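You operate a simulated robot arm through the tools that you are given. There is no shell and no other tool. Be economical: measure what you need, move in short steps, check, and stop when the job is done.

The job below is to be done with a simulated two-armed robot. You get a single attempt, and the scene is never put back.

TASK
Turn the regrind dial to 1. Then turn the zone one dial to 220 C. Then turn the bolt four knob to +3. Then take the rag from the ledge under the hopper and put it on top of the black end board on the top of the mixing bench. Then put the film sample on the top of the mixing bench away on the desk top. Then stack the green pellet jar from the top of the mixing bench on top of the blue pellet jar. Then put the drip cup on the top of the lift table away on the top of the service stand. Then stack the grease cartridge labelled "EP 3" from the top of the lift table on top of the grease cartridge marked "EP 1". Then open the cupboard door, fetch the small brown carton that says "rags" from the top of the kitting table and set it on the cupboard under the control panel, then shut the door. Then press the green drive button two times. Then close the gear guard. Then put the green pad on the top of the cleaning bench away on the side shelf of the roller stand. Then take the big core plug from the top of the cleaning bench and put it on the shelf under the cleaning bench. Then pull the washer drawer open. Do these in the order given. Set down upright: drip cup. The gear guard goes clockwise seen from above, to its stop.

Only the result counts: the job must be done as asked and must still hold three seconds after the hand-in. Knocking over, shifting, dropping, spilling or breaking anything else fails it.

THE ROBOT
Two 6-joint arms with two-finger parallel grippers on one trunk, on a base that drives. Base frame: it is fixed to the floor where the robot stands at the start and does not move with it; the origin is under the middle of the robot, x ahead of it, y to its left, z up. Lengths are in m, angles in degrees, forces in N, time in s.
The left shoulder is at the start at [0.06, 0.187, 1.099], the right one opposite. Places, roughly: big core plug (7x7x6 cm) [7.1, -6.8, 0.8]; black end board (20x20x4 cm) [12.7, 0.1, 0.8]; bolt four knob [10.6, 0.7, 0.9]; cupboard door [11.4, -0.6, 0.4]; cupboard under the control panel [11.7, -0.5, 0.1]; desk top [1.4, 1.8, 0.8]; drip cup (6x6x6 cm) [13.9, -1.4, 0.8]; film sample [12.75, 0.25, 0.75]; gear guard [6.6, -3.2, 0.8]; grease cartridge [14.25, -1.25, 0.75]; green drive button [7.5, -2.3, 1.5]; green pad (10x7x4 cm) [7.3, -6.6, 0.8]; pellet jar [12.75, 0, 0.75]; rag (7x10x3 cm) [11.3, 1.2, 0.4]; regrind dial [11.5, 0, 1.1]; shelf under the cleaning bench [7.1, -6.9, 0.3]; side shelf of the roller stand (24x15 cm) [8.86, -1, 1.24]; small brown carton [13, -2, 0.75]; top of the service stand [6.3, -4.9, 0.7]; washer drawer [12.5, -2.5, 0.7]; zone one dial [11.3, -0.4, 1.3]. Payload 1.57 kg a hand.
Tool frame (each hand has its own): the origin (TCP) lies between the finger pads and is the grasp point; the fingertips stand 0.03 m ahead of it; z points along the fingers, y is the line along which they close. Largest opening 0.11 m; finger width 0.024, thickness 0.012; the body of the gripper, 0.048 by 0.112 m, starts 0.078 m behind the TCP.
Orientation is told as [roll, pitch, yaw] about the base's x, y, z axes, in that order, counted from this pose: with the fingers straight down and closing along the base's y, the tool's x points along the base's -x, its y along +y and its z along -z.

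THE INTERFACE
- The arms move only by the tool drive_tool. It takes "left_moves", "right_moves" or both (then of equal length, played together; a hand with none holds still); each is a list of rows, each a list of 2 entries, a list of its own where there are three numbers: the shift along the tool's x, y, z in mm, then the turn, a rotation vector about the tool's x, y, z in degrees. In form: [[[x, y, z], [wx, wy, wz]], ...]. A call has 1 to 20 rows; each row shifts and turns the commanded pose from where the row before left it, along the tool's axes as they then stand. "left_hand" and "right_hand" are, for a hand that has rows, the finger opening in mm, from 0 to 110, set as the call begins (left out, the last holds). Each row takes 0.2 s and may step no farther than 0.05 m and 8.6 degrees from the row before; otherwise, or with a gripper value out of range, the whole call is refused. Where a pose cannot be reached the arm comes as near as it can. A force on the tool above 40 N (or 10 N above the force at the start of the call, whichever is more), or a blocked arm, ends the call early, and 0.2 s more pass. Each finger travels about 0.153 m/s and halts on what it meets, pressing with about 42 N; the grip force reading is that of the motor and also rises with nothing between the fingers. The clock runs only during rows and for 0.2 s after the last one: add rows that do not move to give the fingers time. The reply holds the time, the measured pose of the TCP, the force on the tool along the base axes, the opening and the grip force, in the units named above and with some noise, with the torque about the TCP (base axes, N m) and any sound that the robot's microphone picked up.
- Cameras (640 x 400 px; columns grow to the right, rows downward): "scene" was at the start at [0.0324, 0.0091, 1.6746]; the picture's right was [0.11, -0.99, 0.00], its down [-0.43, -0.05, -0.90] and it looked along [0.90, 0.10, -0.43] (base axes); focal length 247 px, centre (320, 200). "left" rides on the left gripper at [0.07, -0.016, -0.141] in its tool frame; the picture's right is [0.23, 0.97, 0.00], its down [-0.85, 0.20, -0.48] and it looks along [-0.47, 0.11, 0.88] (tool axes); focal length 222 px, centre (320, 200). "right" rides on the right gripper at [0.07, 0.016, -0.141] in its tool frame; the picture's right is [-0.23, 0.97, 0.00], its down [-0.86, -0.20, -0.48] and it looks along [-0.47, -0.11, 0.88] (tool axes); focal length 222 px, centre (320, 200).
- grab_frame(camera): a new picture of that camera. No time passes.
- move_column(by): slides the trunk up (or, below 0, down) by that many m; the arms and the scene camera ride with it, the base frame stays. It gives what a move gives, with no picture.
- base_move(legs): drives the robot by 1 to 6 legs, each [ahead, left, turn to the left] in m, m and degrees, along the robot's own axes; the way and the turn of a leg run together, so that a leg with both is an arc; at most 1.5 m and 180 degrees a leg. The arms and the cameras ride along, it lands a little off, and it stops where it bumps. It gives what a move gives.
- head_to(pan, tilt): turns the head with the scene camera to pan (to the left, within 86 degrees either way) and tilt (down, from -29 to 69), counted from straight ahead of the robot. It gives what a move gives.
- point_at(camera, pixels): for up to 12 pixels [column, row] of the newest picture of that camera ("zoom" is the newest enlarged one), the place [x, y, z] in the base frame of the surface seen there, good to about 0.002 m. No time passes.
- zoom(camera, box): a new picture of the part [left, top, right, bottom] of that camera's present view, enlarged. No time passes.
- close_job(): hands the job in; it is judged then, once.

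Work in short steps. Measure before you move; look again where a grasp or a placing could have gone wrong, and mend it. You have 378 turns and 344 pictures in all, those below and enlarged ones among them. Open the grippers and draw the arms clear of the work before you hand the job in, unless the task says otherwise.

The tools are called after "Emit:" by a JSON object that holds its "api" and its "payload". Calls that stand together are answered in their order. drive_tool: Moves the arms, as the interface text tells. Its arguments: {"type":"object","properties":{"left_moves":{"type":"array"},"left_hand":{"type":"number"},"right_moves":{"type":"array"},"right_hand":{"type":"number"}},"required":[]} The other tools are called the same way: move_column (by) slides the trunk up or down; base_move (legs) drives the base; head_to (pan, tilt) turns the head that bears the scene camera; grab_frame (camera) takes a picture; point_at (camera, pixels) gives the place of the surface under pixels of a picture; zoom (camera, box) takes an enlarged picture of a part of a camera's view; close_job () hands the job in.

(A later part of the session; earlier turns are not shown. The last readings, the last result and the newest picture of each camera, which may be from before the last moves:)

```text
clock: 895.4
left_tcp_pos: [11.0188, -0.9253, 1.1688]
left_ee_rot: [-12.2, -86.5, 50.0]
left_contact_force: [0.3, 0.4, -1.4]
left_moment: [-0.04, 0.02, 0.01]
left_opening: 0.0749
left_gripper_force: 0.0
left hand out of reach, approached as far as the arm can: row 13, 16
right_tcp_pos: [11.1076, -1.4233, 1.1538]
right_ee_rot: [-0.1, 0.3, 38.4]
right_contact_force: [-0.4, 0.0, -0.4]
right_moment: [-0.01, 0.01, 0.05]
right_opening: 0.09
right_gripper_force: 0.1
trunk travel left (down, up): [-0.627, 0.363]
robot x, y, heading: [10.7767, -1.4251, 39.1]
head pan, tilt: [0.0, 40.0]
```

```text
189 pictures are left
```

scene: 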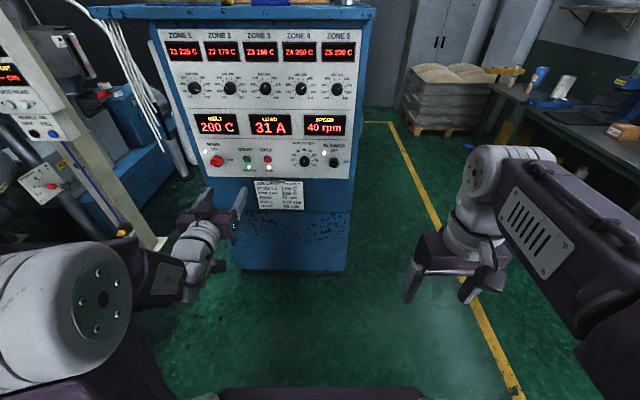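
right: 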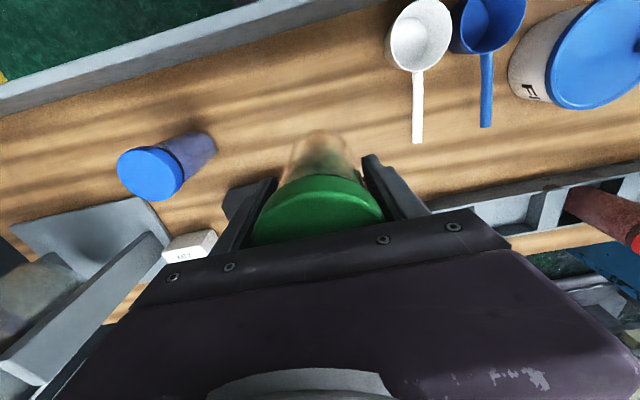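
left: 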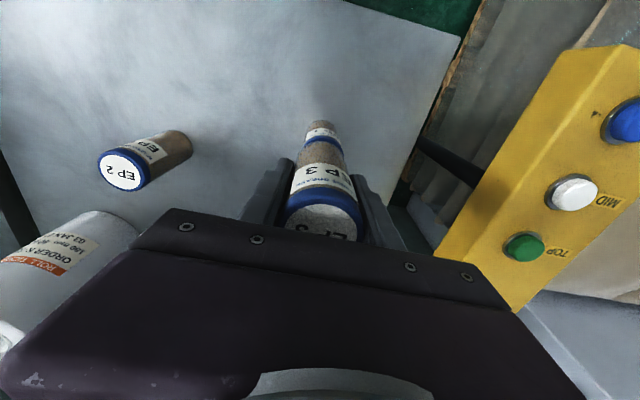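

Emit:
{"api": "base_move", "payload": {"legs": [[0, 0.3, -1.6]]}}

Emit:
{"api": "move_column", "payload": {"by": -0.4}}

Emit:
{"api": "move_column", "payload": {"by": -0.22}}

Emit:
{"api": "drive_tool", "payload": {"left_moves": [[[30, 0, 0], [0, -3.5, 0]], [[35, 0, 0], [0, 0, 0]]], "left_hand": 70}}

Emit:
{"api": "head_to", "payload": {"pan": 5, "tilt": 20}}

Emit:
{"api": "grab_frame", "payload": {"camera": "scene"}}

Emit:
{"api": "grab_frame", "payload": {"camera": "left"}}

```text
clock: 897.4
left_tcp_pos: [10.8488, -0.6996, 1.1698]
left_ee_rot: [-12.5, -86.6, 48.6]
left_contact_force: [0.5, 0.2, -0.1]
left_moment: [0.01, 0.01, 0.0]
left_opening: 0.0752
left_gripper_force: 0.0
right_tcp_pos: [10.9228, -1.2005, 1.1538]
right_ee_rot: [0.0, 0.4, 36.7]
right_contact_force: [0.0, -0.4, -0.7]
right_moment: [-0.04, 0.0, -0.02]
right_opening: 0.0902
right_gripper_force: 0.1
trunk travel left (down, up): [-0.627, 0.363]
robot x, y, heading: [10.5934, -1.186, 37.1]
head pan, tilt: [0.0, 40.0]
```

```text
clock: 901.2
left_tcp_pos: [10.8498, -0.6988, 0.7685]
left_ee_rot: [-12.9, -86.7, 48.8]
left_contact_force: [-0.4, 0.3, -0.2]
left_moment: [0.0, 0.01, 0.03]
left_opening: 0.0749
left_gripper_force: 0.1
right_tcp_pos: [10.9233, -1.1991, 0.754]
right_ee_rot: [0.0, 0.3, 36.6]
right_contact_force: [-0.1, -0.4, 0.5]
right_moment: [-0.02, 0.01, 0.03]
right_opening: 0.0901
right_gripper_force: 0.1
trunk travel left (down, up): [-0.227, 0.763]
robot x, y, heading: [10.5935, -1.1894, 37.0]
head pan, tilt: [0.0, 40.0]
```

```text
clock: 903.6
left_tcp_pos: [10.8491, -0.6995, 0.5495]
left_ee_rot: [-12.9, -86.6, 48.9]
left_contact_force: [0.8, 0.6, -0.2]
left_moment: [0.07, 0.06, -0.02]
left_opening: 0.075
left_gripper_force: 0.1
right_tcp_pos: [10.9227, -1.1995, 0.5345]
right_ee_rot: [0.0, 0.3, 36.6]
right_contact_force: [-0.1, 0.2, 0.2]
right_moment: [0.0, 0.02, -0.02]
right_opening: 0.0899
right_gripper_force: 0.1
trunk travel left (down, up): [-0.007, 0.983]
robot x, y, heading: [10.5951, -1.1889, 37.3]
head pan, tilt: [0.0, 40.0]
```

```text
clock: 904.2
left_tcp_pos: [10.8456, -0.6781, 0.5097]
left_ee_rot: [-86.2, -88.4, 121.7]
left_contact_force: [0.3, -0.4, 0.0]
left_moment: [0.01, 0.03, 0.01]
left_opening: 0.0699
left_gripper_force: 0.0
left hand out of reach, approached as far as the arm can: row 1, 2
right_tcp_pos: [10.9219, -1.2005, 0.5342]
right_ee_rot: [0.0, 0.2, 36.7]
right_contact_force: [0.2, -0.1, 0.4]
right_moment: [-0.02, -0.04, 0.02]
right_opening: 0.0899
right_gripper_force: 0.0
trunk travel left (down, up): [-0.007, 0.983]
robot x, y, heading: [10.5939, -1.1866, 37.1]
head pan, tilt: [0.0, 40.0]
```

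```text
clock: 905.0
left_tcp_pos: [10.8441, -0.6795, 0.5103]
left_ee_rot: [-83.6, -88.3, 119.3]
left_contact_force: [0.4, 1.2, -0.2]
left_moment: [-0.01, 0.02, 0.02]
left_opening: 0.07
left_gripper_force: 0.2
right_tcp_pos: [10.9225, -1.1989, 0.5336]
right_ee_rot: [0.0, 0.3, 36.7]
right_contact_force: [0.3, 0.0, -0.1]
right_moment: [0.01, 0.02, 0.04]
right_opening: 0.0902
right_gripper_force: 0.0
trunk travel left (down, up): [-0.007, 0.983]
robot x, y, heading: [10.5934, -1.1905, 37.2]
head pan, tilt: [5.0, 20.0]
```

```text
188 pictures are left
```

scene: 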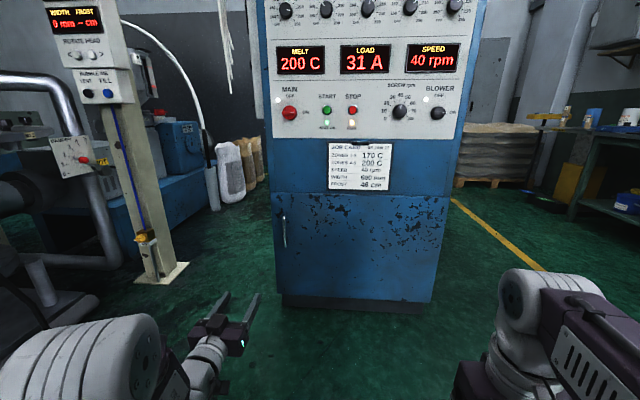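

```text
187 pictures are left
```

left: 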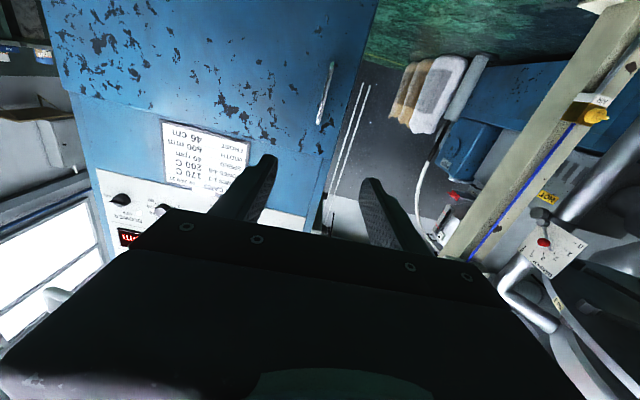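

Hand is level with the handle (z 0.51), aligned within 2 cm. I advance the base 0.38 m.

Emit:
{"api": "base_move", "payload": {"legs": [[0.38, -0.015, 0]]}}

Emit:
{"api": "grab_frame", "payload": {"camera": "left"}}

Emit:
{"api": "grab_frame", "payload": {"camera": "scene"}}

```text
clock: 907.4
left_tcp_pos: [11.154, -0.4592, 0.5094]
left_ee_rot: [-83.7, -88.5, 119.5]
left_contact_force: [0.0, -0.1, -0.5]
left_moment: [0.0, -0.02, 0.02]
left_opening: 0.0701
left_gripper_force: 0.0
right_tcp_pos: [11.2329, -0.9796, 0.5343]
right_ee_rot: [0.0, 0.3, 36.9]
right_contact_force: [-0.1, 0.3, 0.1]
right_moment: [0.02, 0.01, 0.01]
right_opening: 0.0902
right_gripper_force: 0.0
trunk travel left (down, up): [-0.007, 0.983]
robot x, y, heading: [10.9089, -0.9693, 37.4]
head pan, tilt: [5.0, 20.0]
```

```text
186 pictures are left
```

left: 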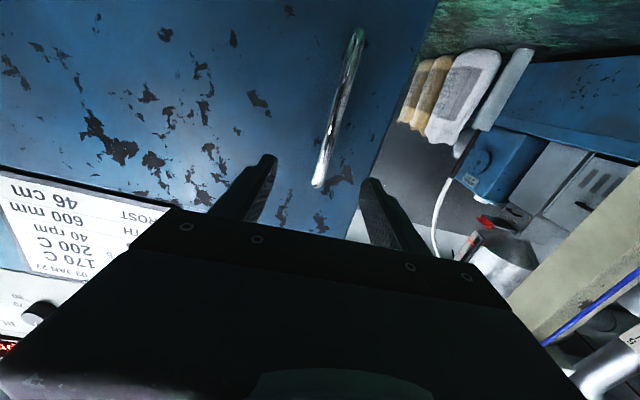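

```text
185 pictures are left
```

scene: 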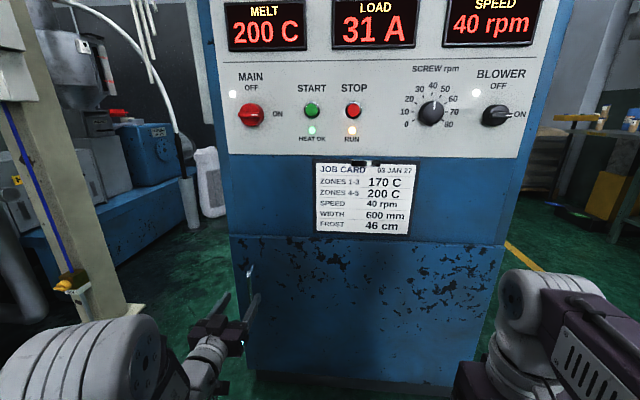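

Emit:
{"api": "point_at", "payload": {"camera": "left", "pixels": [[320, 180], [337, 110], [352, 50], [330, 140], [265, 165], [372, 185]]}}

Emit:
{"api": "drive_tool", "payload": {"left_moves": [[[10, 0, 0], [0, 0, 0]], [[10, 0, 0], [0, 0, 0]]]}}

```text
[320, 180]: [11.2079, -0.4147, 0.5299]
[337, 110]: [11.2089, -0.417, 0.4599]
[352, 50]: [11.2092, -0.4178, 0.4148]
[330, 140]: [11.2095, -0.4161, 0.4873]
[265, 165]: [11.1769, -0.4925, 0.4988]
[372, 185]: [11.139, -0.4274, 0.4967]
```

```text
clock: 908.0
left_tcp_pos: [11.1515, -0.4569, 0.4995]
left_ee_rot: [-79.5, -88.0, 115.0]
left_contact_force: [-0.1, -0.1, 0.2]
left_moment: [0.02, -0.01, -0.02]
left_opening: 0.0699
left_gripper_force: 0.1
left hand out of reach, approached as far as the arm can: row 1, 2
right_tcp_pos: [11.2344, -0.9798, 0.5339]
right_ee_rot: [0.0, 0.3, 36.9]
right_contact_force: [-0.1, 0.2, 0.1]
right_moment: [0.0, 0.02, -0.01]
right_opening: 0.0899
right_gripper_force: 0.1
trunk travel left (down, up): [-0.007, 0.983]
robot x, y, heading: [10.9028, -0.9677, 37.5]
head pan, tilt: [5.0, 20.0]
```

Handle at u 7.135, v 8.66; advance 70 mm and grip it.

Emit:
{"api": "base_move", "payload": {"legs": [[0.068, -0.002, 0]]}}

Emit:
{"api": "drive_tool", "payload": {"left_moves": [[[0, 0, 0], [0, 0, 0]], [[0, 0, 0], [0, 0, 0]], [[0, 0, 0], [0, 0, 0]]], "left_hand": 5}}

Emit:
{"api": "grab_frame", "payload": {"camera": "left"}}

```text
clock: 909.0
left_tcp_pos: [11.2071, -0.4162, 0.499]
left_ee_rot: [-79.3, -88.0, 114.9]
left_contact_force: [0.3, -0.2, -0.4]
left_moment: [0.01, 0.02, -0.02]
left_opening: 0.0699
left_gripper_force: 0.1
right_tcp_pos: [11.2904, -0.9399, 0.5349]
right_ee_rot: [0.0, 0.3, 36.9]
right_contact_force: [-0.4, 0.1, 0.4]
right_moment: [0.02, 0.0, 0.01]
right_opening: 0.0901
right_gripper_force: 0.0
trunk travel left (down, up): [-0.007, 0.983]
robot x, y, heading: [10.9567, -0.9269, 37.2]
head pan, tilt: [5.0, 20.0]
```

```text
clock: 909.8
left_tcp_pos: [11.2074, -0.4166, 0.4999]
left_ee_rot: [-78.4, -88.1, 113.7]
left_contact_force: [4.9, -8.4, -1.5]
left_moment: [0.8, 0.24, -0.12]
left_opening: 0.0144
left_gripper_force: 30.4
right_tcp_pos: [11.2911, -0.9404, 0.5329]
right_ee_rot: [0.1, 0.3, 36.8]
right_contact_force: [-0.2, 0.1, 0.0]
right_moment: [-0.01, -0.01, 0.03]
right_opening: 0.0899
right_gripper_force: 0.1
trunk travel left (down, up): [-0.007, 0.983]
robot x, y, heading: [10.9596, -0.9326, 37.3]
head pan, tilt: [5.0, 20.0]
```

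```text
184 pictures are left
```

left: 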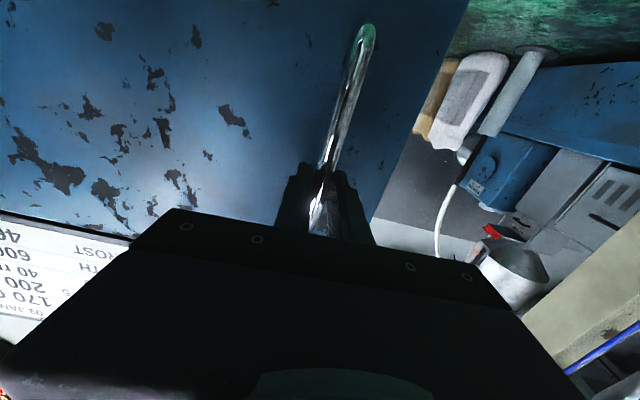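

Handle gripped. Pull with the base along the door's arc, first 15°.

Emit:
{"api": "base_move", "payload": {"legs": [[-0.087, -0.01, 0], [-0.086, -0.023, 0]]}}

Emit:
{"api": "grab_frame", "payload": {"camera": "scene"}}

```text
clock: 911.6
left_tcp_pos: [11.0891, -0.549, 0.5001]
left_ee_rot: [-77.2, -88.1, 112.7]
left_contact_force: [15.7, -9.8, -1.8]
left_moment: [0.11, 0.24, -0.02]
left_opening: 0.0209
left_gripper_force: 9.5
right_tcp_pos: [11.1718, -1.0731, 0.5344]
right_ee_rot: [0.1, 0.3, 36.9]
right_contact_force: [-0.3, 0.3, -0.2]
right_moment: [-0.01, -0.01, 0.03]
right_opening: 0.09
right_gripper_force: 0.1
trunk travel left (down, up): [-0.007, 0.983]
robot x, y, heading: [10.8467, -1.0627, 37.7]
head pan, tilt: [5.0, 20.0]
```

```text
183 pictures are left
```

scene: 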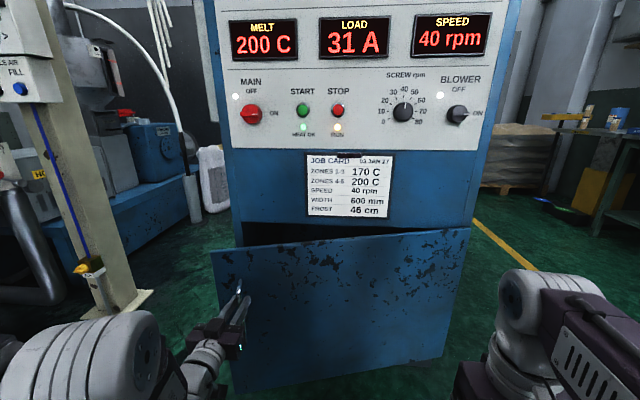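

Door at ~15°. Continue to 45°.

Emit:
{"api": "base_move", "payload": {"legs": [[-0.08, -0.035, 0], [-0.078, -0.042, 0], [-0.068, -0.055, 0], [-0.065, -0.06, 0]]}}

Emit:
{"api": "grab_frame", "payload": {"camera": "scene"}}

```text
clock: 914.8
left_tcp_pos: [10.9774, -0.8794, 0.4993]
left_ee_rot: [-74.8, -88.3, 110.0]
left_contact_force: [39.0, -2.4, -3.1]
left_moment: [0.5, 0.57, -0.22]
left_opening: 0.0144
left_gripper_force: 31.0
right_tcp_pos: [11.0593, -1.4014, 0.5331]
right_ee_rot: [0.1, 0.4, 36.8]
right_contact_force: [-0.5, 0.5, -0.6]
right_moment: [0.03, -0.01, -0.01]
right_opening: 0.0901
right_gripper_force: 0.1
trunk travel left (down, up): [-0.007, 0.983]
robot x, y, heading: [10.7305, -1.3903, 37.6]
head pan, tilt: [5.0, 20.0]
```

```text
182 pictures are left
```

scene: 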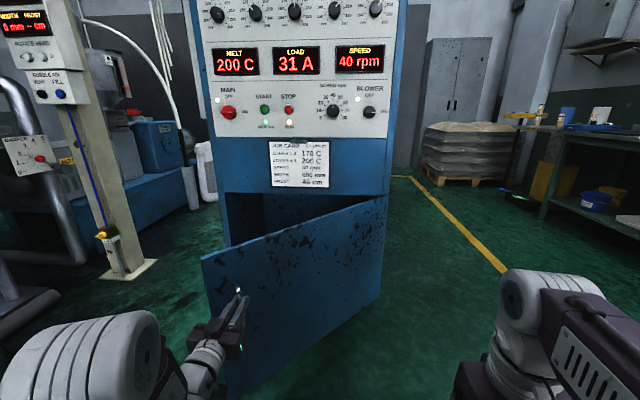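

At ~45° with some radial strain; continue with slightly tightened arc to ~75°.

Emit:
{"api": "base_move", "payload": {"legs": [[-0.042, -0.075, 0], [-0.042, -0.075, 0], [-0.028, -0.08, 0], [-0.022, -0.085, 0]]}}

Emit:
{"api": "grab_frame", "payload": {"camera": "scene"}}

```text
clock: 917.9
left_tcp_pos: [11.0634, -1.209, 0.4995]
left_ee_rot: [-80.3, -88.2, 115.3]
left_contact_force: [19.6, 10.3, 1.4]
left_moment: [0.76, 0.19, -0.02]
left_opening: 0.0142
left_gripper_force: 30.9
right_tcp_pos: [11.1441, -1.7315, 0.5331]
right_ee_rot: [-0.1, 0.5, 36.8]
right_contact_force: [-0.4, -0.9, 0.7]
right_moment: [-0.04, 0.01, 0.02]
right_opening: 0.09
right_gripper_force: 0.1
trunk travel left (down, up): [-0.007, 0.983]
robot x, y, heading: [10.8114, -1.717, 37.1]
head pan, tilt: [5.0, 20.0]
```

```text
181 pictures are left
```

scene: 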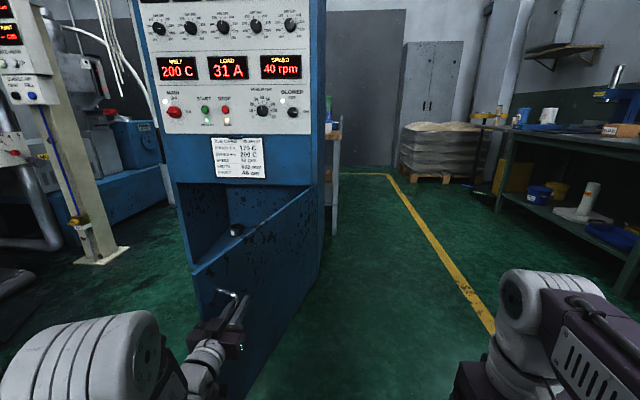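

Emit:
{"api": "base_move", "payload": {"legs": [[-0.004, -0.085, 0], [0.004, -0.085, 0]]}}

Emit:
{"api": "drive_tool", "payload": {"left_moves": [[[0, 0, 0], [0, 0, 0]], [[0, 0, 0], [0, 0, 0]]], "left_hand": 60}}

Emit:
{"api": "grab_frame", "payload": {"camera": "scene"}}

```text
clock: 919.5
left_tcp_pos: [11.1296, -1.3049, 0.5012]
left_ee_rot: [-86.3, -88.0, 121.9]
left_contact_force: [-5.0, -2.8, 1.7]
left_moment: [0.15, 0.03, 0.19]
left_opening: 0.0149
left_gripper_force: 5.2
right_tcp_pos: [11.213, -1.829, 0.534]
right_ee_rot: [0.0, 0.2, 36.9]
right_contact_force: [-0.2, -0.3, 0.3]
right_moment: [-0.04, 0.02, 0.02]
right_opening: 0.0897
right_gripper_force: 0.2
trunk travel left (down, up): [-0.007, 0.983]
robot x, y, heading: [10.8843, -1.8179, 37.2]
head pan, tilt: [5.0, 20.0]
stopped in leg 2: the robot was blocked; the commanded pose is now the measured one
```

```text
clock: 920.1
left_tcp_pos: [11.1302, -1.3054, 0.5006]
left_ee_rot: [-84.1, -87.9, 119.8]
left_contact_force: [0.8, 0.4, -0.5]
left_moment: [-0.02, -0.03, 0.01]
left_opening: 0.06
left_gripper_force: 0.0
right_tcp_pos: [11.2129, -1.8286, 0.5338]
right_ee_rot: [0.0, 0.4, 36.9]
right_contact_force: [-0.5, 0.1, 0.1]
right_moment: [0.0, 0.02, 0.01]
right_opening: 0.0899
right_gripper_force: 0.1
trunk travel left (down, up): [-0.007, 0.983]
robot x, y, heading: [10.8824, -1.8187, 37.4]
head pan, tilt: [5.0, 20.0]
```

```text
180 pictures are left
```

scene: 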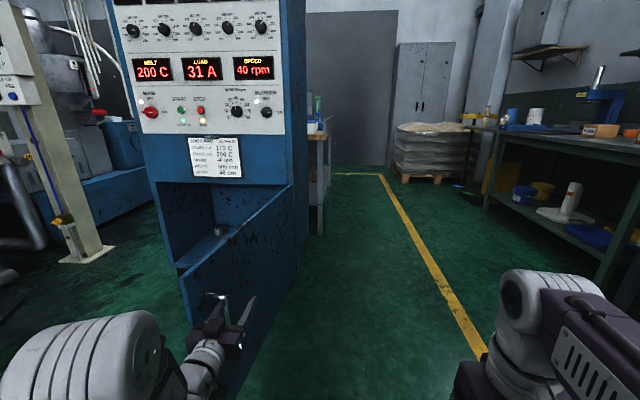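

Door is open ~85° and released. I back off, raise the trunk and turn the left hand down again.

Emit:
{"api": "base_move", "payload": {"legs": [[-0.35, 0, 0]]}}

Emit:
{"api": "move_column", "payload": {"by": 0.4}}

Emit:
{"api": "move_column", "payload": {"by": 0.3}}

Emit:
{"api": "drive_tool", "payload": {"left_moves": [[[-20, 0, 0], [0, 8.2, 0]], [[0, 0, 0], [0, 8.2, 0]], [[0, 0, 0], [0, 8.2, 0]], [[0, 0, 0], [0, 8.2, 0]], [[0, 0, 0], [0, 8.2, 0]], [[0, 0, 0], [0, 8.2, 0]], [[0, 0, 0], [0, 8.2, 0]], [[0, 0, 0], [0, 8.2, 0]], [[0, 0, 0], [0, 8.2, 0]], [[0, 0, 0], [0, 8.2, 0]], [[0, 0, 0], [0, 5.5, 0]], [[40, 0, 0], [0, 0, 0]], [[40, 0, 0], [0, 0, 0]], [[40, 0, 0], [0, 0, 0]], [[40, 0, 0], [0, 0, 0]]]}}

Emit:
{"api": "grab_frame", "payload": {"camera": "scene"}}

```text
clock: 922.4
left_tcp_pos: [10.8505, -1.5194, 0.5009]
left_ee_rot: [-84.0, -87.9, 119.6]
left_contact_force: [0.4, 0.3, 1.5]
left_moment: [0.04, 0.0, -0.02]
left_opening: 0.0601
left_gripper_force: 0.0
right_tcp_pos: [10.9335, -2.0427, 0.5335]
right_ee_rot: [0.0, 0.4, 36.7]
right_contact_force: [0.1, -0.1, 0.3]
right_moment: [0.0, -0.01, 0.01]
right_opening: 0.09
right_gripper_force: 0.0
trunk travel left (down, up): [-0.007, 0.983]
robot x, y, heading: [10.6034, -2.0318, 37.3]
head pan, tilt: [5.0, 20.0]
```

```text
clock: 926.2
left_tcp_pos: [10.85, -1.5179, 0.8998]
left_ee_rot: [-84.0, -88.0, 119.6]
left_contact_force: [0.2, -0.2, 0.4]
left_moment: [-0.04, 0.02, 0.0]
left_opening: 0.0604
left_gripper_force: 0.1
right_tcp_pos: [10.9347, -2.0427, 0.9333]
right_ee_rot: [0.0, 0.4, 36.9]
right_contact_force: [0.1, 0.8, -0.4]
right_moment: [-0.03, 0.01, -0.03]
right_opening: 0.0898
right_gripper_force: 0.0
trunk travel left (down, up): [-0.407, 0.583]
robot x, y, heading: [10.6062, -2.0322, 37.3]
head pan, tilt: [5.0, 20.0]
```

```text
clock: 929.2
left_tcp_pos: [10.8517, -1.5192, 1.2012]
left_ee_rot: [-84.2, -88.0, 119.6]
left_contact_force: [0.3, -0.4, -0.1]
left_moment: [0.01, 0.01, 0.0]
left_opening: 0.0604
left_gripper_force: 0.1
right_tcp_pos: [10.9331, -2.0425, 1.233]
right_ee_rot: [0.0, 0.3, 36.8]
right_contact_force: [0.4, 0.2, 0.0]
right_moment: [-0.04, 0.01, 0.02]
right_opening: 0.0898
right_gripper_force: 0.1
trunk travel left (down, up): [-0.707, 0.283]
robot x, y, heading: [10.6033, -2.0328, 37.1]
head pan, tilt: [5.0, 20.0]
```

```text
clock: 932.4
left_tcp_pos: [10.7186, -1.6135, 1.2159]
left_ee_rot: [-2.1, -2.3, 35.6]
left_contact_force: [0.3, 0.1, -0.7]
left_moment: [0.0, -0.03, 0.0]
left_opening: 0.0599
left_gripper_force: 0.1
right_tcp_pos: [10.9317, -2.045, 1.2348]
right_ee_rot: [0.0, 0.1, 36.9]
right_contact_force: [0.1, -0.6, -0.3]
right_moment: [0.03, -0.04, -0.01]
right_opening: 0.09
right_gripper_force: 0.1
trunk travel left (down, up): [-0.707, 0.283]
robot x, y, heading: [10.6037, -2.0308, 37.4]
head pan, tilt: [5.0, 20.0]
```

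```text
179 pictures are left
```

scene: 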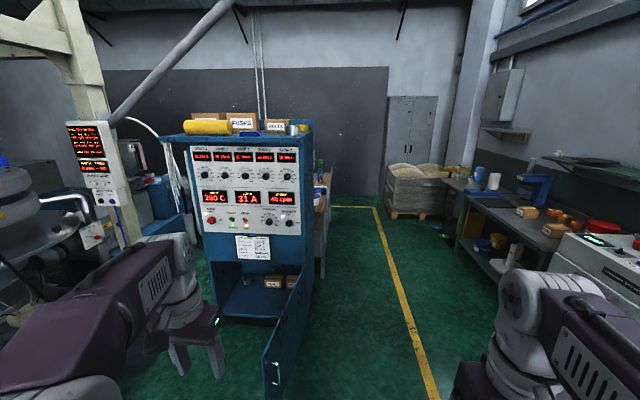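

Emit:
{"api": "zoom", "payload": {"camera": "scene", "box": [450, 170, 640, 290]}}

Emit:
{"api": "zoom", "payload": {"camera": "scene", "box": [190, 240, 330, 390]}}

```text
3.33 times, centred on (545, 230) of scene
```

zoom: 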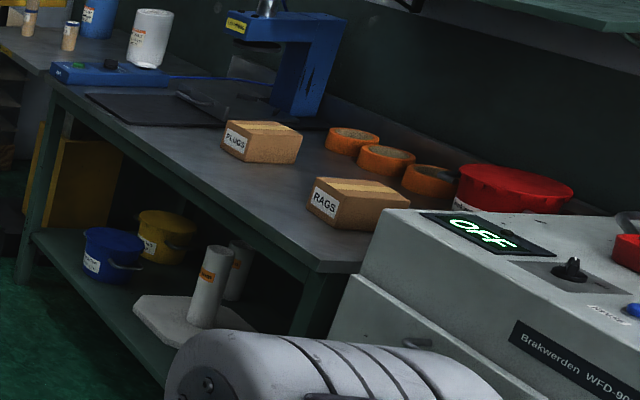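

```text
2.67 times, centred on (260, 315) of scene
```

zoom: 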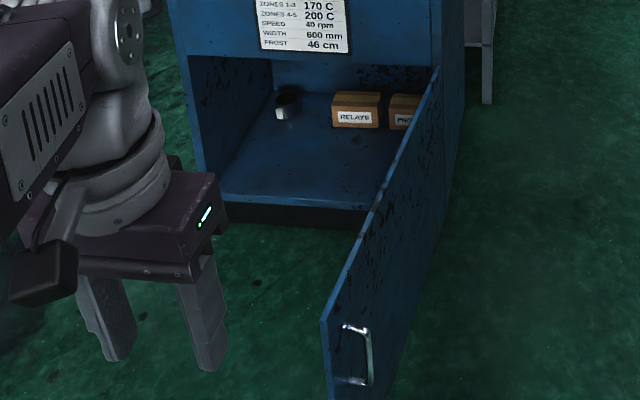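

Emit:
{"api": "point_at", "payload": {"camera": "scene", "pixels": [[556, 228], [544, 233], [566, 234], [556, 224], [560, 262], [527, 212], [575, 255], [500, 235]]}}

```text
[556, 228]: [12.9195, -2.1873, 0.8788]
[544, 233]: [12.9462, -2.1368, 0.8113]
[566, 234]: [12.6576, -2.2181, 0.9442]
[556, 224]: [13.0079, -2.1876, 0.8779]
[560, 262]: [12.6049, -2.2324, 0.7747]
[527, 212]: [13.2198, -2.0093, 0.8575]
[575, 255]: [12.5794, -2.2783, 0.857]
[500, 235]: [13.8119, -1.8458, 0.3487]
```

RAGS carton is at about (12.96,-2.17). I drive to face the kitting table there.

Emit:
{"api": "base_move", "payload": {"legs": [[0, -0.5, 0], [1.5, 0, 0], [0.42, 0, 0], [0, 0, -90]]}}

Emit:
{"api": "head_to", "payload": {"pan": -5, "tilt": 35}}

Emit:
{"api": "grab_frame", "payload": {"camera": "scene"}}

```text
clock: 948.4
left_tcp_pos: [12.846, -1.352, 1.2137]
left_ee_rot: [-2.0, -2.2, -52.4]
left_contact_force: [-0.6, 0.1, 0.2]
left_moment: [-0.02, 0.0, -0.01]
left_opening: 0.0601
left_gripper_force: 0.0
right_tcp_pos: [12.4222, -1.5791, 1.2341]
right_ee_rot: [0.1, 0.2, -51.4]
right_contact_force: [-0.4, 0.0, 0.3]
right_moment: [0.03, 0.04, 0.01]
right_opening: 0.0901
right_gripper_force: 0.1
trunk travel left (down, up): [-0.707, 0.283]
robot x, y, heading: [12.4221, -1.2517, -50.9]
head pan, tilt: [5.0, 20.0]
```

```text
clock: 949.2
left_tcp_pos: [12.8462, -1.352, 1.214]
left_ee_rot: [-2.0, -2.3, -52.5]
left_contact_force: [-0.4, -1.0, -1.0]
left_moment: [0.02, -0.02, 0.05]
left_opening: 0.0598
left_gripper_force: 0.0
right_tcp_pos: [12.421, -1.5797, 1.234]
right_ee_rot: [0.1, 0.3, -51.3]
right_contact_force: [0.5, 0.1, 0.0]
right_moment: [-0.03, 0.01, 0.03]
right_opening: 0.09
right_gripper_force: 0.0
trunk travel left (down, up): [-0.707, 0.283]
robot x, y, heading: [12.4238, -1.2497, -50.9]
head pan, tilt: [-5.0, 35.0]
```

```text
176 pictures are left
```

scene: 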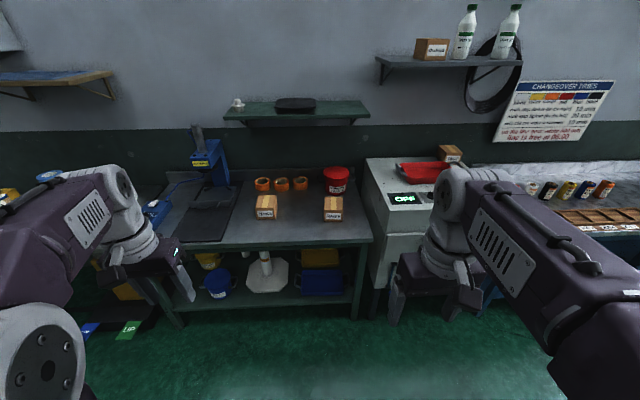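

Emit:
{"api": "zoom", "payload": {"camera": "scene", "box": [290, 160, 390, 250]}}

Emit:
{"api": "point_at", "payload": {"camera": "scene", "pixels": [[324, 198], [342, 197], [324, 212], [343, 211], [333, 205], [333, 219], [336, 185], [325, 222], [345, 221], [372, 235], [370, 240]]}}

```text
4.44 times, centred on (340, 205) of scene
```

zoom: 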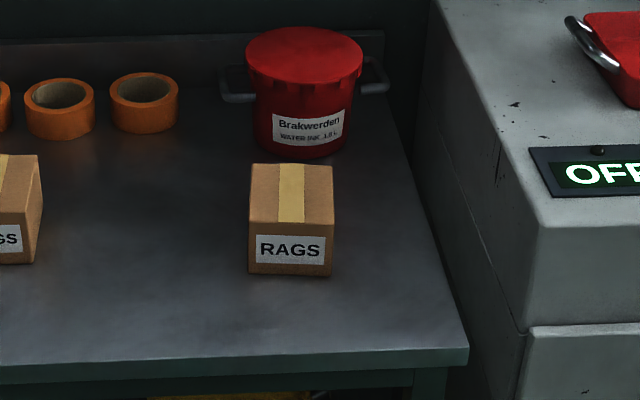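

```text
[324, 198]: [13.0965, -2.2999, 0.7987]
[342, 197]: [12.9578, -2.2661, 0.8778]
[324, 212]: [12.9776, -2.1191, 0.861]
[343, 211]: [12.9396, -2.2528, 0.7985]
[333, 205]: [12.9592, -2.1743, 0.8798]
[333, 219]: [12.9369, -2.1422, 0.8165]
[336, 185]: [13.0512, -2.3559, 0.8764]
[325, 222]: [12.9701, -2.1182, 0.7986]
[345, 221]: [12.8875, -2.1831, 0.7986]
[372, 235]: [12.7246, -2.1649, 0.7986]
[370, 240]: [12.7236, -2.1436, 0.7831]
```

Emit:
{"api": "point_at", "payload": {"camera": "zoom", "pixels": [[253, 218], [329, 219], [256, 168], [328, 170], [290, 195], [252, 270], [330, 273]]}}

```text
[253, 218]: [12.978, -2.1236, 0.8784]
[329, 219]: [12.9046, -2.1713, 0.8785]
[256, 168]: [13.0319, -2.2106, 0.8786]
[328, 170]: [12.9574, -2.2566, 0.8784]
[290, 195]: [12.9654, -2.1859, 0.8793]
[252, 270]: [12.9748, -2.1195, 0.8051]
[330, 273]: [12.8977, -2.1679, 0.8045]
```

RAGS carton: centre (12.968,-2.190), 9×10.5×8 cm, depth axis heading −58°. I step up to the table.

Emit:
{"api": "base_move", "payload": {"legs": [[0.58, 0, -1.7]]}}

```text
clock: 952.5
left_tcp_pos: [13.2002, -1.8148, 1.2133]
left_ee_rot: [-1.9, -2.3, -54.1]
left_contact_force: [0.0, -0.5, -0.3]
left_moment: [0.02, -0.02, 0.01]
left_opening: 0.0602
left_gripper_force: 0.0
right_tcp_pos: [12.7702, -2.032, 1.2337]
right_ee_rot: [0.0, 0.2, -52.9]
right_contact_force: [-0.1, 0.1, -0.2]
right_moment: [0.0, -0.02, 0.0]
right_opening: 0.09
right_gripper_force: 0.0
trunk travel left (down, up): [-0.707, 0.283]
robot x, y, heading: [12.7763, -1.6995, -52.3]
head pan, tilt: [-5.0, 35.0]
```

Emit:
{"api": "drive_tool", "payload": {"right_moves": [[[-41, 10.4, 0], [0, 0, 0]], [[-41, 10.4, 0], [0, 0, 0]], [[-41, 10.4, 0], [0, 0, 0]], [[-41, 10.4, 0], [0, 0, 0]], [[-41, 10.4, 0], [0, 0, 0]], [[-40, 10.4, 0], [0, 0, 4.6]], [[0, 0, 50], [0, 0, 0]], [[0, 0, 50], [0, 0, 0]], [[0, 0, 50], [0, 0, 0]], [[0, 0, 50], [0, 0, 0]], [[0, 0, 50], [0, 0, 0]]], "right_hand": 110}}

Emit:
{"api": "grab_frame", "payload": {"camera": "right"}}

```text
clock: 954.9
left_tcp_pos: [13.2018, -1.8171, 1.2133]
left_ee_rot: [-2.0, -2.3, -54.1]
left_contact_force: [0.6, 0.3, -0.2]
left_moment: [0.02, 0.0, 0.01]
left_opening: 0.0599
left_gripper_force: 0.1
right_tcp_pos: [12.9678, -2.1881, 0.9821]
right_ee_rot: [0.1, 0.3, -57.5]
right_contact_force: [0.2, -0.2, -0.2]
right_moment: [0.0, 0.0, 0.05]
right_opening: 0.11
right_gripper_force: 0.1
trunk travel left (down, up): [-0.707, 0.283]
robot x, y, heading: [12.7831, -1.7014, -52.3]
head pan, tilt: [-5.0, 35.0]
```

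```text
174 pictures are left
```

right: 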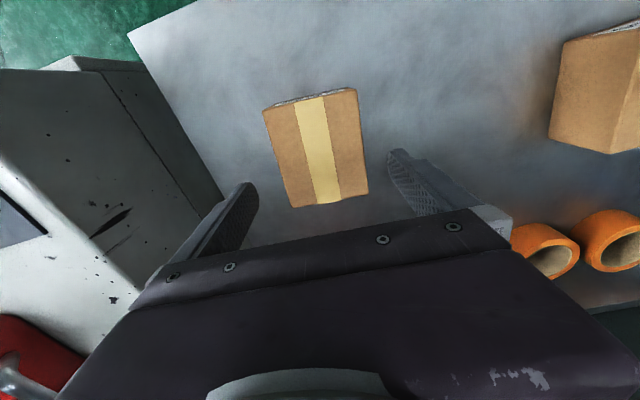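

Emit:
{"api": "drive_tool", "payload": {"right_moves": [[[0, 0, 40], [0, 0, 0]], [[0, 0, 30], [0, 0, 0]]]}}

Emit:
{"api": "grab_frame", "payload": {"camera": "right"}}

```text
clock: 955.5
left_tcp_pos: [13.2015, -1.8167, 1.2142]
left_ee_rot: [-2.0, -2.2, -54.2]
left_contact_force: [0.0, -0.8, 0.9]
left_moment: [-0.02, 0.02, 0.0]
left_opening: 0.0601
left_gripper_force: 0.0
right_tcp_pos: [12.9679, -2.1865, 0.9126]
right_ee_rot: [-0.1, 0.3, -57.5]
right_contact_force: [0.1, 0.3, 0.3]
right_moment: [0.02, 0.03, 0.02]
right_opening: 0.11
right_gripper_force: 0.1
trunk travel left (down, up): [-0.707, 0.283]
robot x, y, heading: [12.7813, -1.7016, -52.6]
head pan, tilt: [-5.0, 35.0]
```

```text
173 pictures are left
```

right: 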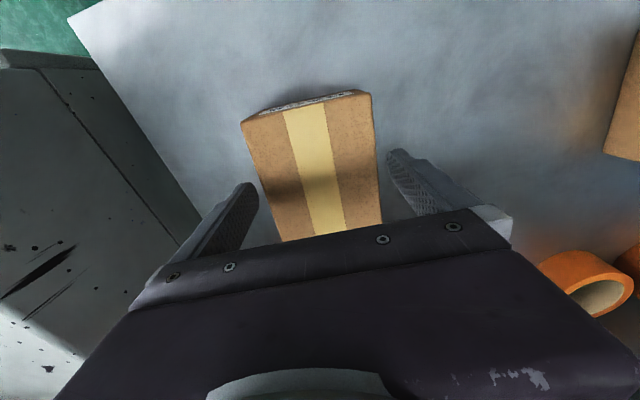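

Emit:
{"api": "drive_tool", "payload": {"right_moves": [[[0, -1, 25], [0, 0, 0]], [[0, 0, 25], [0, 0, 0]], [[0, 0, 26], [0, 0, 0]]]}}

Emit:
{"api": "drive_tool", "payload": {"right_moves": [[[0, 0, 0], [0, 0, 0]], [[0, 0, 0], [0, 0, 0]], [[0, 0, 0], [0, 0, 0]]], "right_hand": 60}}

Emit:
{"api": "drive_tool", "payload": {"right_moves": [[[0, 0, -8], [0, 0, 0]], [[0, 0, -16], [0, 0, 0]], [[0, 0, -20], [0, 0, 0]], [[0, 0, -25], [0, 0, 0]], [[0, 0, -25], [0, 0, 0]], [[0, 0, -25], [0, 0, 0]], [[0, 0, -25], [0, 0, 0]], [[0, 0, -25], [0, 0, 0]]]}}

Emit:
{"api": "grab_frame", "payload": {"camera": "right"}}

```text
clock: 956.3
left_tcp_pos: [13.2008, -1.8167, 1.2136]
left_ee_rot: [-2.0, -2.3, -54.1]
left_contact_force: [-0.2, -0.7, 0.2]
left_moment: [0.01, 0.02, -0.02]
left_opening: 0.0601
left_gripper_force: 0.1
right_tcp_pos: [12.9666, -2.1872, 0.8367]
right_ee_rot: [0.1, 0.2, -57.5]
right_contact_force: [-0.2, 0.9, 0.6]
right_moment: [-0.02, 0.0, 0.01]
right_opening: 0.1099
right_gripper_force: 0.0
trunk travel left (down, up): [-0.707, 0.283]
robot x, y, heading: [12.7802, -1.6995, -52.3]
head pan, tilt: [-5.0, 35.0]
```

```text
clock: 957.1
left_tcp_pos: [13.2003, -1.8166, 1.2142]
left_ee_rot: [-1.9, -2.3, -54.0]
left_contact_force: [0.1, 0.3, 0.2]
left_moment: [0.01, 0.01, -0.02]
left_opening: 0.06
left_gripper_force: 0.0
right_tcp_pos: [12.9669, -2.1872, 0.8363]
right_ee_rot: [-0.1, 0.3, -57.5]
right_contact_force: [0.4, 0.0, 0.2]
right_moment: [-0.02, -0.03, -0.03]
right_opening: 0.1001
right_gripper_force: 42.1
trunk travel left (down, up): [-0.707, 0.283]
robot x, y, heading: [12.7794, -1.7003, -52.2]
head pan, tilt: [-5.0, 35.0]
```

```text
clock: 958.9
left_tcp_pos: [13.2003, -1.8156, 1.214]
left_ee_rot: [-2.0, -2.3, -54.1]
left_contact_force: [-0.1, 0.0, -0.3]
left_moment: [0.03, 0.0, 0.0]
left_opening: 0.0601
left_gripper_force: 0.0
right_tcp_pos: [12.9666, -2.1891, 1.0059]
right_ee_rot: [0.1, 0.3, -57.6]
right_contact_force: [0.0, -0.5, -2.7]
right_moment: [0.02, -0.04, 0.01]
right_opening: 0.1
right_gripper_force: 42.2
trunk travel left (down, up): [-0.707, 0.283]
robot x, y, heading: [12.7782, -1.7027, -52.5]
head pan, tilt: [-5.0, 35.0]
```

```text
172 pictures are left
```

right: 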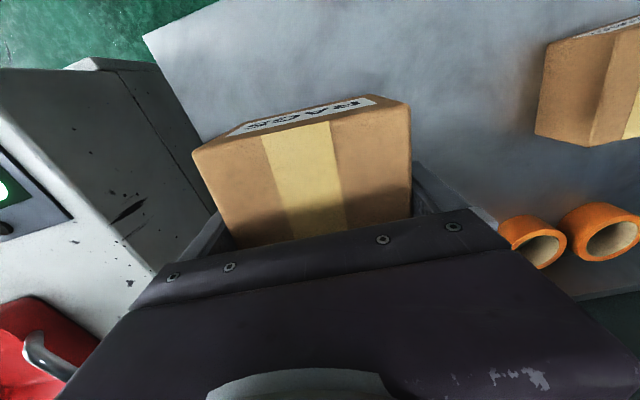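

Carton held. I retract and drive to stand in front of the open cupboard.

Emit:
{"api": "drive_tool", "payload": {"right_moves": [[[20, 0, -20], [0, 0, 0]], [[30, 0, -20], [0, 0, 0]], [[30, 0, -20], [0, 0, 0]], [[30, 0, -20], [0, 0, 0]], [[30, 0, 0], [0, 0, 0]], [[30, 0, 0], [0, 0, 0]]]}}

Emit:
{"api": "base_move", "payload": {"legs": [[-0.6, 0, 0], [0, 0, 89.9], [-1.5, 0, 0], [0, 1.1, 0]]}}

Emit:
{"api": "head_to", "payload": {"pan": 0, "tilt": 40}}

Emit:
{"api": "grab_frame", "payload": {"camera": "scene"}}

```text
clock: 960.3
left_tcp_pos: [13.1995, -1.8159, 1.2152]
left_ee_rot: [-2.0, -2.4, -54.1]
left_contact_force: [-1.0, 0.0, 0.3]
left_moment: [-0.01, -0.02, 0.01]
left_opening: 0.0601
left_gripper_force: 0.0
right_tcp_pos: [12.8747, -2.0442, 1.0872]
right_ee_rot: [0.0, 0.1, -57.5]
right_contact_force: [-0.5, 0.0, -2.9]
right_moment: [0.01, 0.01, -0.01]
right_opening: 0.1003
right_gripper_force: 41.7
trunk travel left (down, up): [-0.707, 0.283]
robot x, y, heading: [12.7843, -1.7008, -52.4]
head pan, tilt: [-5.0, 35.0]
```

```text
clock: 979.7
left_tcp_pos: [10.6718, -0.8595, 1.2143]
left_ee_rot: [-1.9, -2.3, 36.3]
left_contact_force: [0.8, -0.5, -1.8]
left_moment: [-0.07, -0.01, -0.01]
left_opening: 0.06
left_gripper_force: 0.0
right_tcp_pos: [10.9042, -1.1826, 1.0859]
right_ee_rot: [0.0, 0.3, 33.0]
right_contact_force: [-0.3, -0.6, -3.0]
right_moment: [0.0, 0.02, 0.02]
right_opening: 0.0999
right_gripper_force: 42.0
trunk travel left (down, up): [-0.707, 0.283]
robot x, y, heading: [10.5597, -1.2812, 37.9]
head pan, tilt: [-5.0, 35.0]
```

```text
clock: 980.4
left_tcp_pos: [10.6704, -0.8593, 1.2142]
left_ee_rot: [-2.0, -2.3, 36.4]
left_contact_force: [0.7, 0.3, -0.2]
left_moment: [-0.01, -0.07, 0.0]
left_opening: 0.0602
left_gripper_force: 0.1
right_tcp_pos: [10.9047, -1.1824, 1.0859]
right_ee_rot: [-0.1, 0.4, 33.0]
right_contact_force: [1.0, 0.4, -2.4]
right_moment: [0.0, 0.02, -0.02]
right_opening: 0.1001
right_gripper_force: 42.3
trunk travel left (down, up): [-0.707, 0.283]
robot x, y, heading: [10.5638, -1.2799, 38.1]
head pan, tilt: [0.0, 40.0]
```

```text
171 pictures are left
```

scene: 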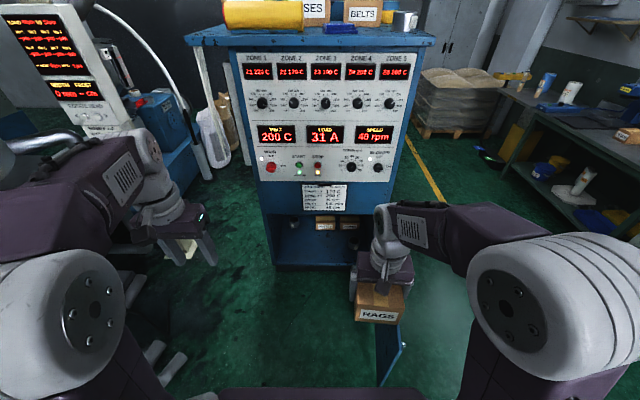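

Emit:
{"api": "zoom", "payload": {"camera": "scene", "box": [250, 200, 410, 390]}}

Emit:
{"api": "point_at", "payload": {"camera": "scene", "pixels": [[300, 255], [330, 255], [285, 262], [340, 245], [325, 224], [350, 224], [295, 225], [388, 375], [402, 330], [275, 200]]}}

```text
2.11 times, centred on (330, 295) of scene
```

zoom: 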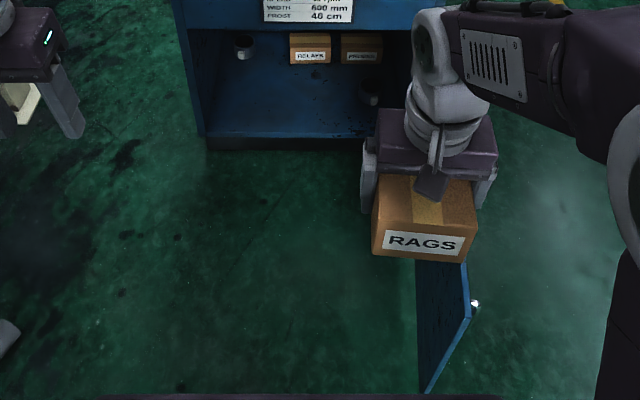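

```text
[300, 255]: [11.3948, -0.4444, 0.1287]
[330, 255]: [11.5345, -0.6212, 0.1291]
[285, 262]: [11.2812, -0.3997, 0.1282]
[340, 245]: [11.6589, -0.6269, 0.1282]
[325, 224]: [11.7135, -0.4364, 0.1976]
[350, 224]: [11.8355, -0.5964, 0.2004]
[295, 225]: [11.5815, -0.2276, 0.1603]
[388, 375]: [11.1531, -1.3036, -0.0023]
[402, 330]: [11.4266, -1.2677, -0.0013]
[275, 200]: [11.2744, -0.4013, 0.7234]
```

Cupboard floor z 0.1285; free spot at u 7.37, v 8.86. I shift left 0.19 m, lower the trunk fully, and lower the hand.

Emit:
{"api": "base_move", "payload": {"legs": [[0, 0.19, -0.6]]}}

Emit:
{"api": "move_column", "payload": {"by": -0.4}}

Emit:
{"api": "move_column", "payload": {"by": -0.3}}

Emit:
{"api": "drive_tool", "payload": {"right_moves": [[[-10, 0, 25], [0, 0, -4.4]], [[-15, 0, 25], [0, 0, 0]], [[-15, 0, 25], [0, 0, 0]], [[-15, 0, 25], [0, 0, 0]], [[-15, 0, 25], [0, 0, 0]]]}}

Emit:
{"api": "head_to", "payload": {"pan": 0, "tilt": 35}}

Emit:
{"api": "grab_frame", "payload": {"camera": "scene"}}

```text
clock: 981.9
left_tcp_pos: [10.5592, -0.7097, 1.2138]
left_ee_rot: [-2.0, -2.3, 35.8]
left_contact_force: [0.5, -0.5, 0.0]
left_moment: [0.01, 0.01, 0.01]
left_opening: 0.06
left_gripper_force: 0.1
right_tcp_pos: [10.7895, -1.0357, 1.0854]
right_ee_rot: [0.1, 0.3, 32.3]
right_contact_force: [0.4, -0.2, -3.5]
right_moment: [0.01, -0.01, 0.0]
right_opening: 0.0996
right_gripper_force: 42.3
trunk travel left (down, up): [-0.707, 0.283]
robot x, y, heading: [10.4403, -1.1318, 37.6]
head pan, tilt: [0.0, 40.0]
```

```text
clock: 985.8
left_tcp_pos: [10.5583, -0.7093, 0.8142]
left_ee_rot: [-2.1, -2.3, 35.7]
left_contact_force: [-0.2, -0.2, 0.2]
left_moment: [0.0, 0.03, 0.02]
left_opening: 0.0602
left_gripper_force: 0.1
right_tcp_pos: [10.7879, -1.0346, 0.6859]
right_ee_rot: [-0.1, 0.3, 32.4]
right_contact_force: [-0.5, 0.0, -3.1]
right_moment: [-0.01, 0.01, -0.04]
right_opening: 0.0998
right_gripper_force: 41.6
trunk travel left (down, up): [-0.307, 0.683]
robot x, y, heading: [10.4421, -1.1261, 37.2]
head pan, tilt: [0.0, 40.0]
```

```text
clock: 988.8
left_tcp_pos: [10.5586, -0.7106, 0.5144]
left_ee_rot: [-1.9, -2.3, 35.8]
left_contact_force: [0.5, -0.3, 0.2]
left_moment: [-0.03, -0.01, -0.01]
left_opening: 0.0601
left_gripper_force: 0.0
right_tcp_pos: [10.7885, -1.0355, 0.3856]
right_ee_rot: [0.0, 0.2, 32.4]
right_contact_force: [0.9, 0.4, -2.9]
right_moment: [-0.03, 0.03, -0.03]
right_opening: 0.0997
right_gripper_force: 42.3
trunk travel left (down, up): [-0.007, 0.983]
robot x, y, heading: [10.4418, -1.1341, 37.3]
head pan, tilt: [0.0, 40.0]
```

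```text
clock: 990.0
left_tcp_pos: [10.5595, -0.7101, 0.5145]
left_ee_rot: [-2.0, -2.3, 35.8]
left_contact_force: [0.2, -0.3, -1.0]
left_moment: [0.02, -0.02, 0.02]
left_opening: 0.06
left_gripper_force: 0.1
right_tcp_pos: [10.8443, -0.9938, 0.2612]
right_ee_rot: [-0.1, 0.3, 36.9]
right_contact_force: [0.1, -0.5, -3.0]
right_moment: [-0.01, -0.01, 0.0]
right_opening: 0.0999
right_gripper_force: 41.9
trunk travel left (down, up): [-0.007, 0.983]
robot x, y, heading: [10.4426, -1.1299, 37.3]
head pan, tilt: [0.0, 40.0]
```

```text
clock: 990.6
left_tcp_pos: [10.5584, -0.7086, 0.514]
left_ee_rot: [-2.1, -2.3, 35.8]
left_contact_force: [1.0, 0.1, 0.9]
left_moment: [0.02, -0.01, -0.03]
left_opening: 0.0597
left_gripper_force: 0.0
right_tcp_pos: [10.8445, -0.9941, 0.261]
right_ee_rot: [0.0, 0.2, 36.9]
right_contact_force: [0.6, 0.2, -3.2]
right_moment: [-0.02, 0.05, 0.03]
right_opening: 0.1
right_gripper_force: 41.7
trunk travel left (down, up): [-0.007, 0.983]
robot x, y, heading: [10.4431, -1.1318, 37.6]
head pan, tilt: [0.0, 35.0]
```

```text
169 pictures are left
```

scene: 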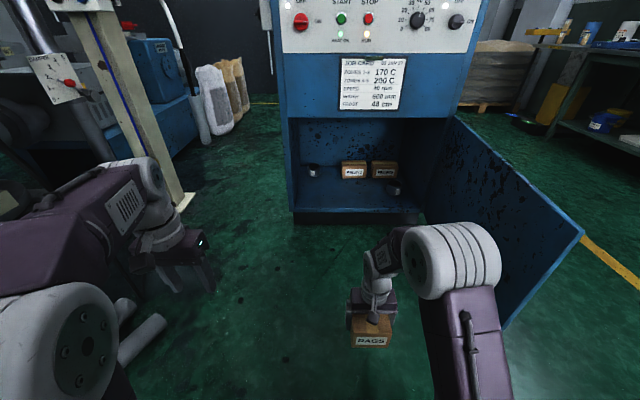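

I move the left hand back/left so it clears the cabinet corner, then drive in 0.35 m and check.

Emit:
{"api": "drive_tool", "payload": {"left_moves": [[[40, 20, 0], [0, 0, 0]], [[40, 20, 0], [0, 0, 0]], [[30, 20, 0], [0, 0, 0]]]}}

Emit:
{"api": "base_move", "payload": {"legs": [[0.4, 0, 0]]}}

Emit:
{"api": "grab_frame", "payload": {"camera": "scene"}}

Emit:
{"api": "grab_frame", "payload": {"camera": "right"}}

```text
clock: 991.4
left_tcp_pos: [10.4347, -0.7252, 0.5067]
left_ee_rot: [-2.0, -2.4, 35.7]
left_contact_force: [0.3, 0.4, 0.6]
left_moment: [0.04, 0.0, -0.03]
left_opening: 0.0602
left_gripper_force: 0.1
right_tcp_pos: [10.8438, -0.9938, 0.2604]
right_ee_rot: [0.0, 0.3, 36.8]
right_contact_force: [0.0, 0.2, -3.1]
right_moment: [-0.01, 0.02, 0.0]
right_opening: 0.1
right_gripper_force: 42.4
trunk travel left (down, up): [-0.007, 0.983]
robot x, y, heading: [10.4417, -1.1266, 37.7]
head pan, tilt: [0.0, 35.0]
```

```text
clock: 993.9
left_tcp_pos: [10.7514, -0.4806, 0.5076]
left_ee_rot: [-2.0, -2.4, 35.9]
left_contact_force: [0.6, 0.4, -0.1]
left_moment: [0.0, 0.0, 0.0]
left_opening: 0.0599
left_gripper_force: 0.0
right_tcp_pos: [11.1618, -0.7491, 0.2583]
right_ee_rot: [0.0, 0.3, 37.0]
right_contact_force: [-0.1, -0.1, -2.1]
right_moment: [-0.01, 0.03, 0.0]
right_opening: 0.0997
right_gripper_force: 42.4
trunk travel left (down, up): [-0.007, 0.983]
robot x, y, heading: [10.762, -0.8849, 37.6]
head pan, tilt: [0.0, 35.0]
```

```text
168 pictures are left
```

scene: 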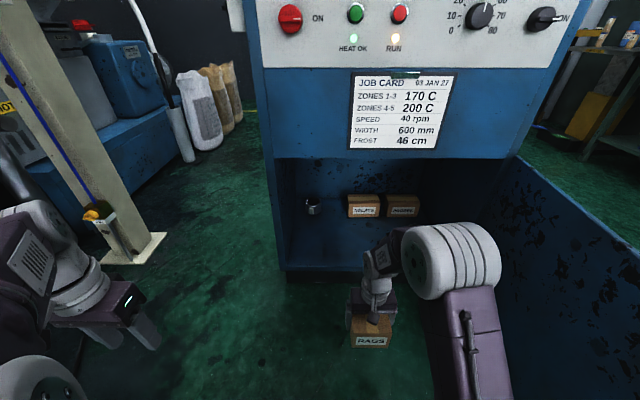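

```text
167 pictures are left
```

right: 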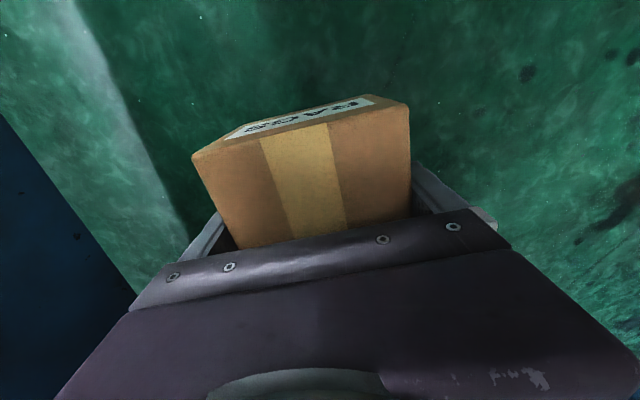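

Emit:
{"api": "point_at", "payload": {"camera": "scene", "pixels": [[450, 228], [490, 260], [380, 250], [280, 160], [520, 158], [310, 207], [394, 190], [400, 225]]}}

```text
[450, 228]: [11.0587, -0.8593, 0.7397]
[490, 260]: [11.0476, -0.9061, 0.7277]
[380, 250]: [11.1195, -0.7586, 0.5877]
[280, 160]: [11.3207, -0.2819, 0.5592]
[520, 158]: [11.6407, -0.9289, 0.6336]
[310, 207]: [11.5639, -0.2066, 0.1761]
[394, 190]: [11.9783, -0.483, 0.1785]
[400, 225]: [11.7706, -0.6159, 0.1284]
```

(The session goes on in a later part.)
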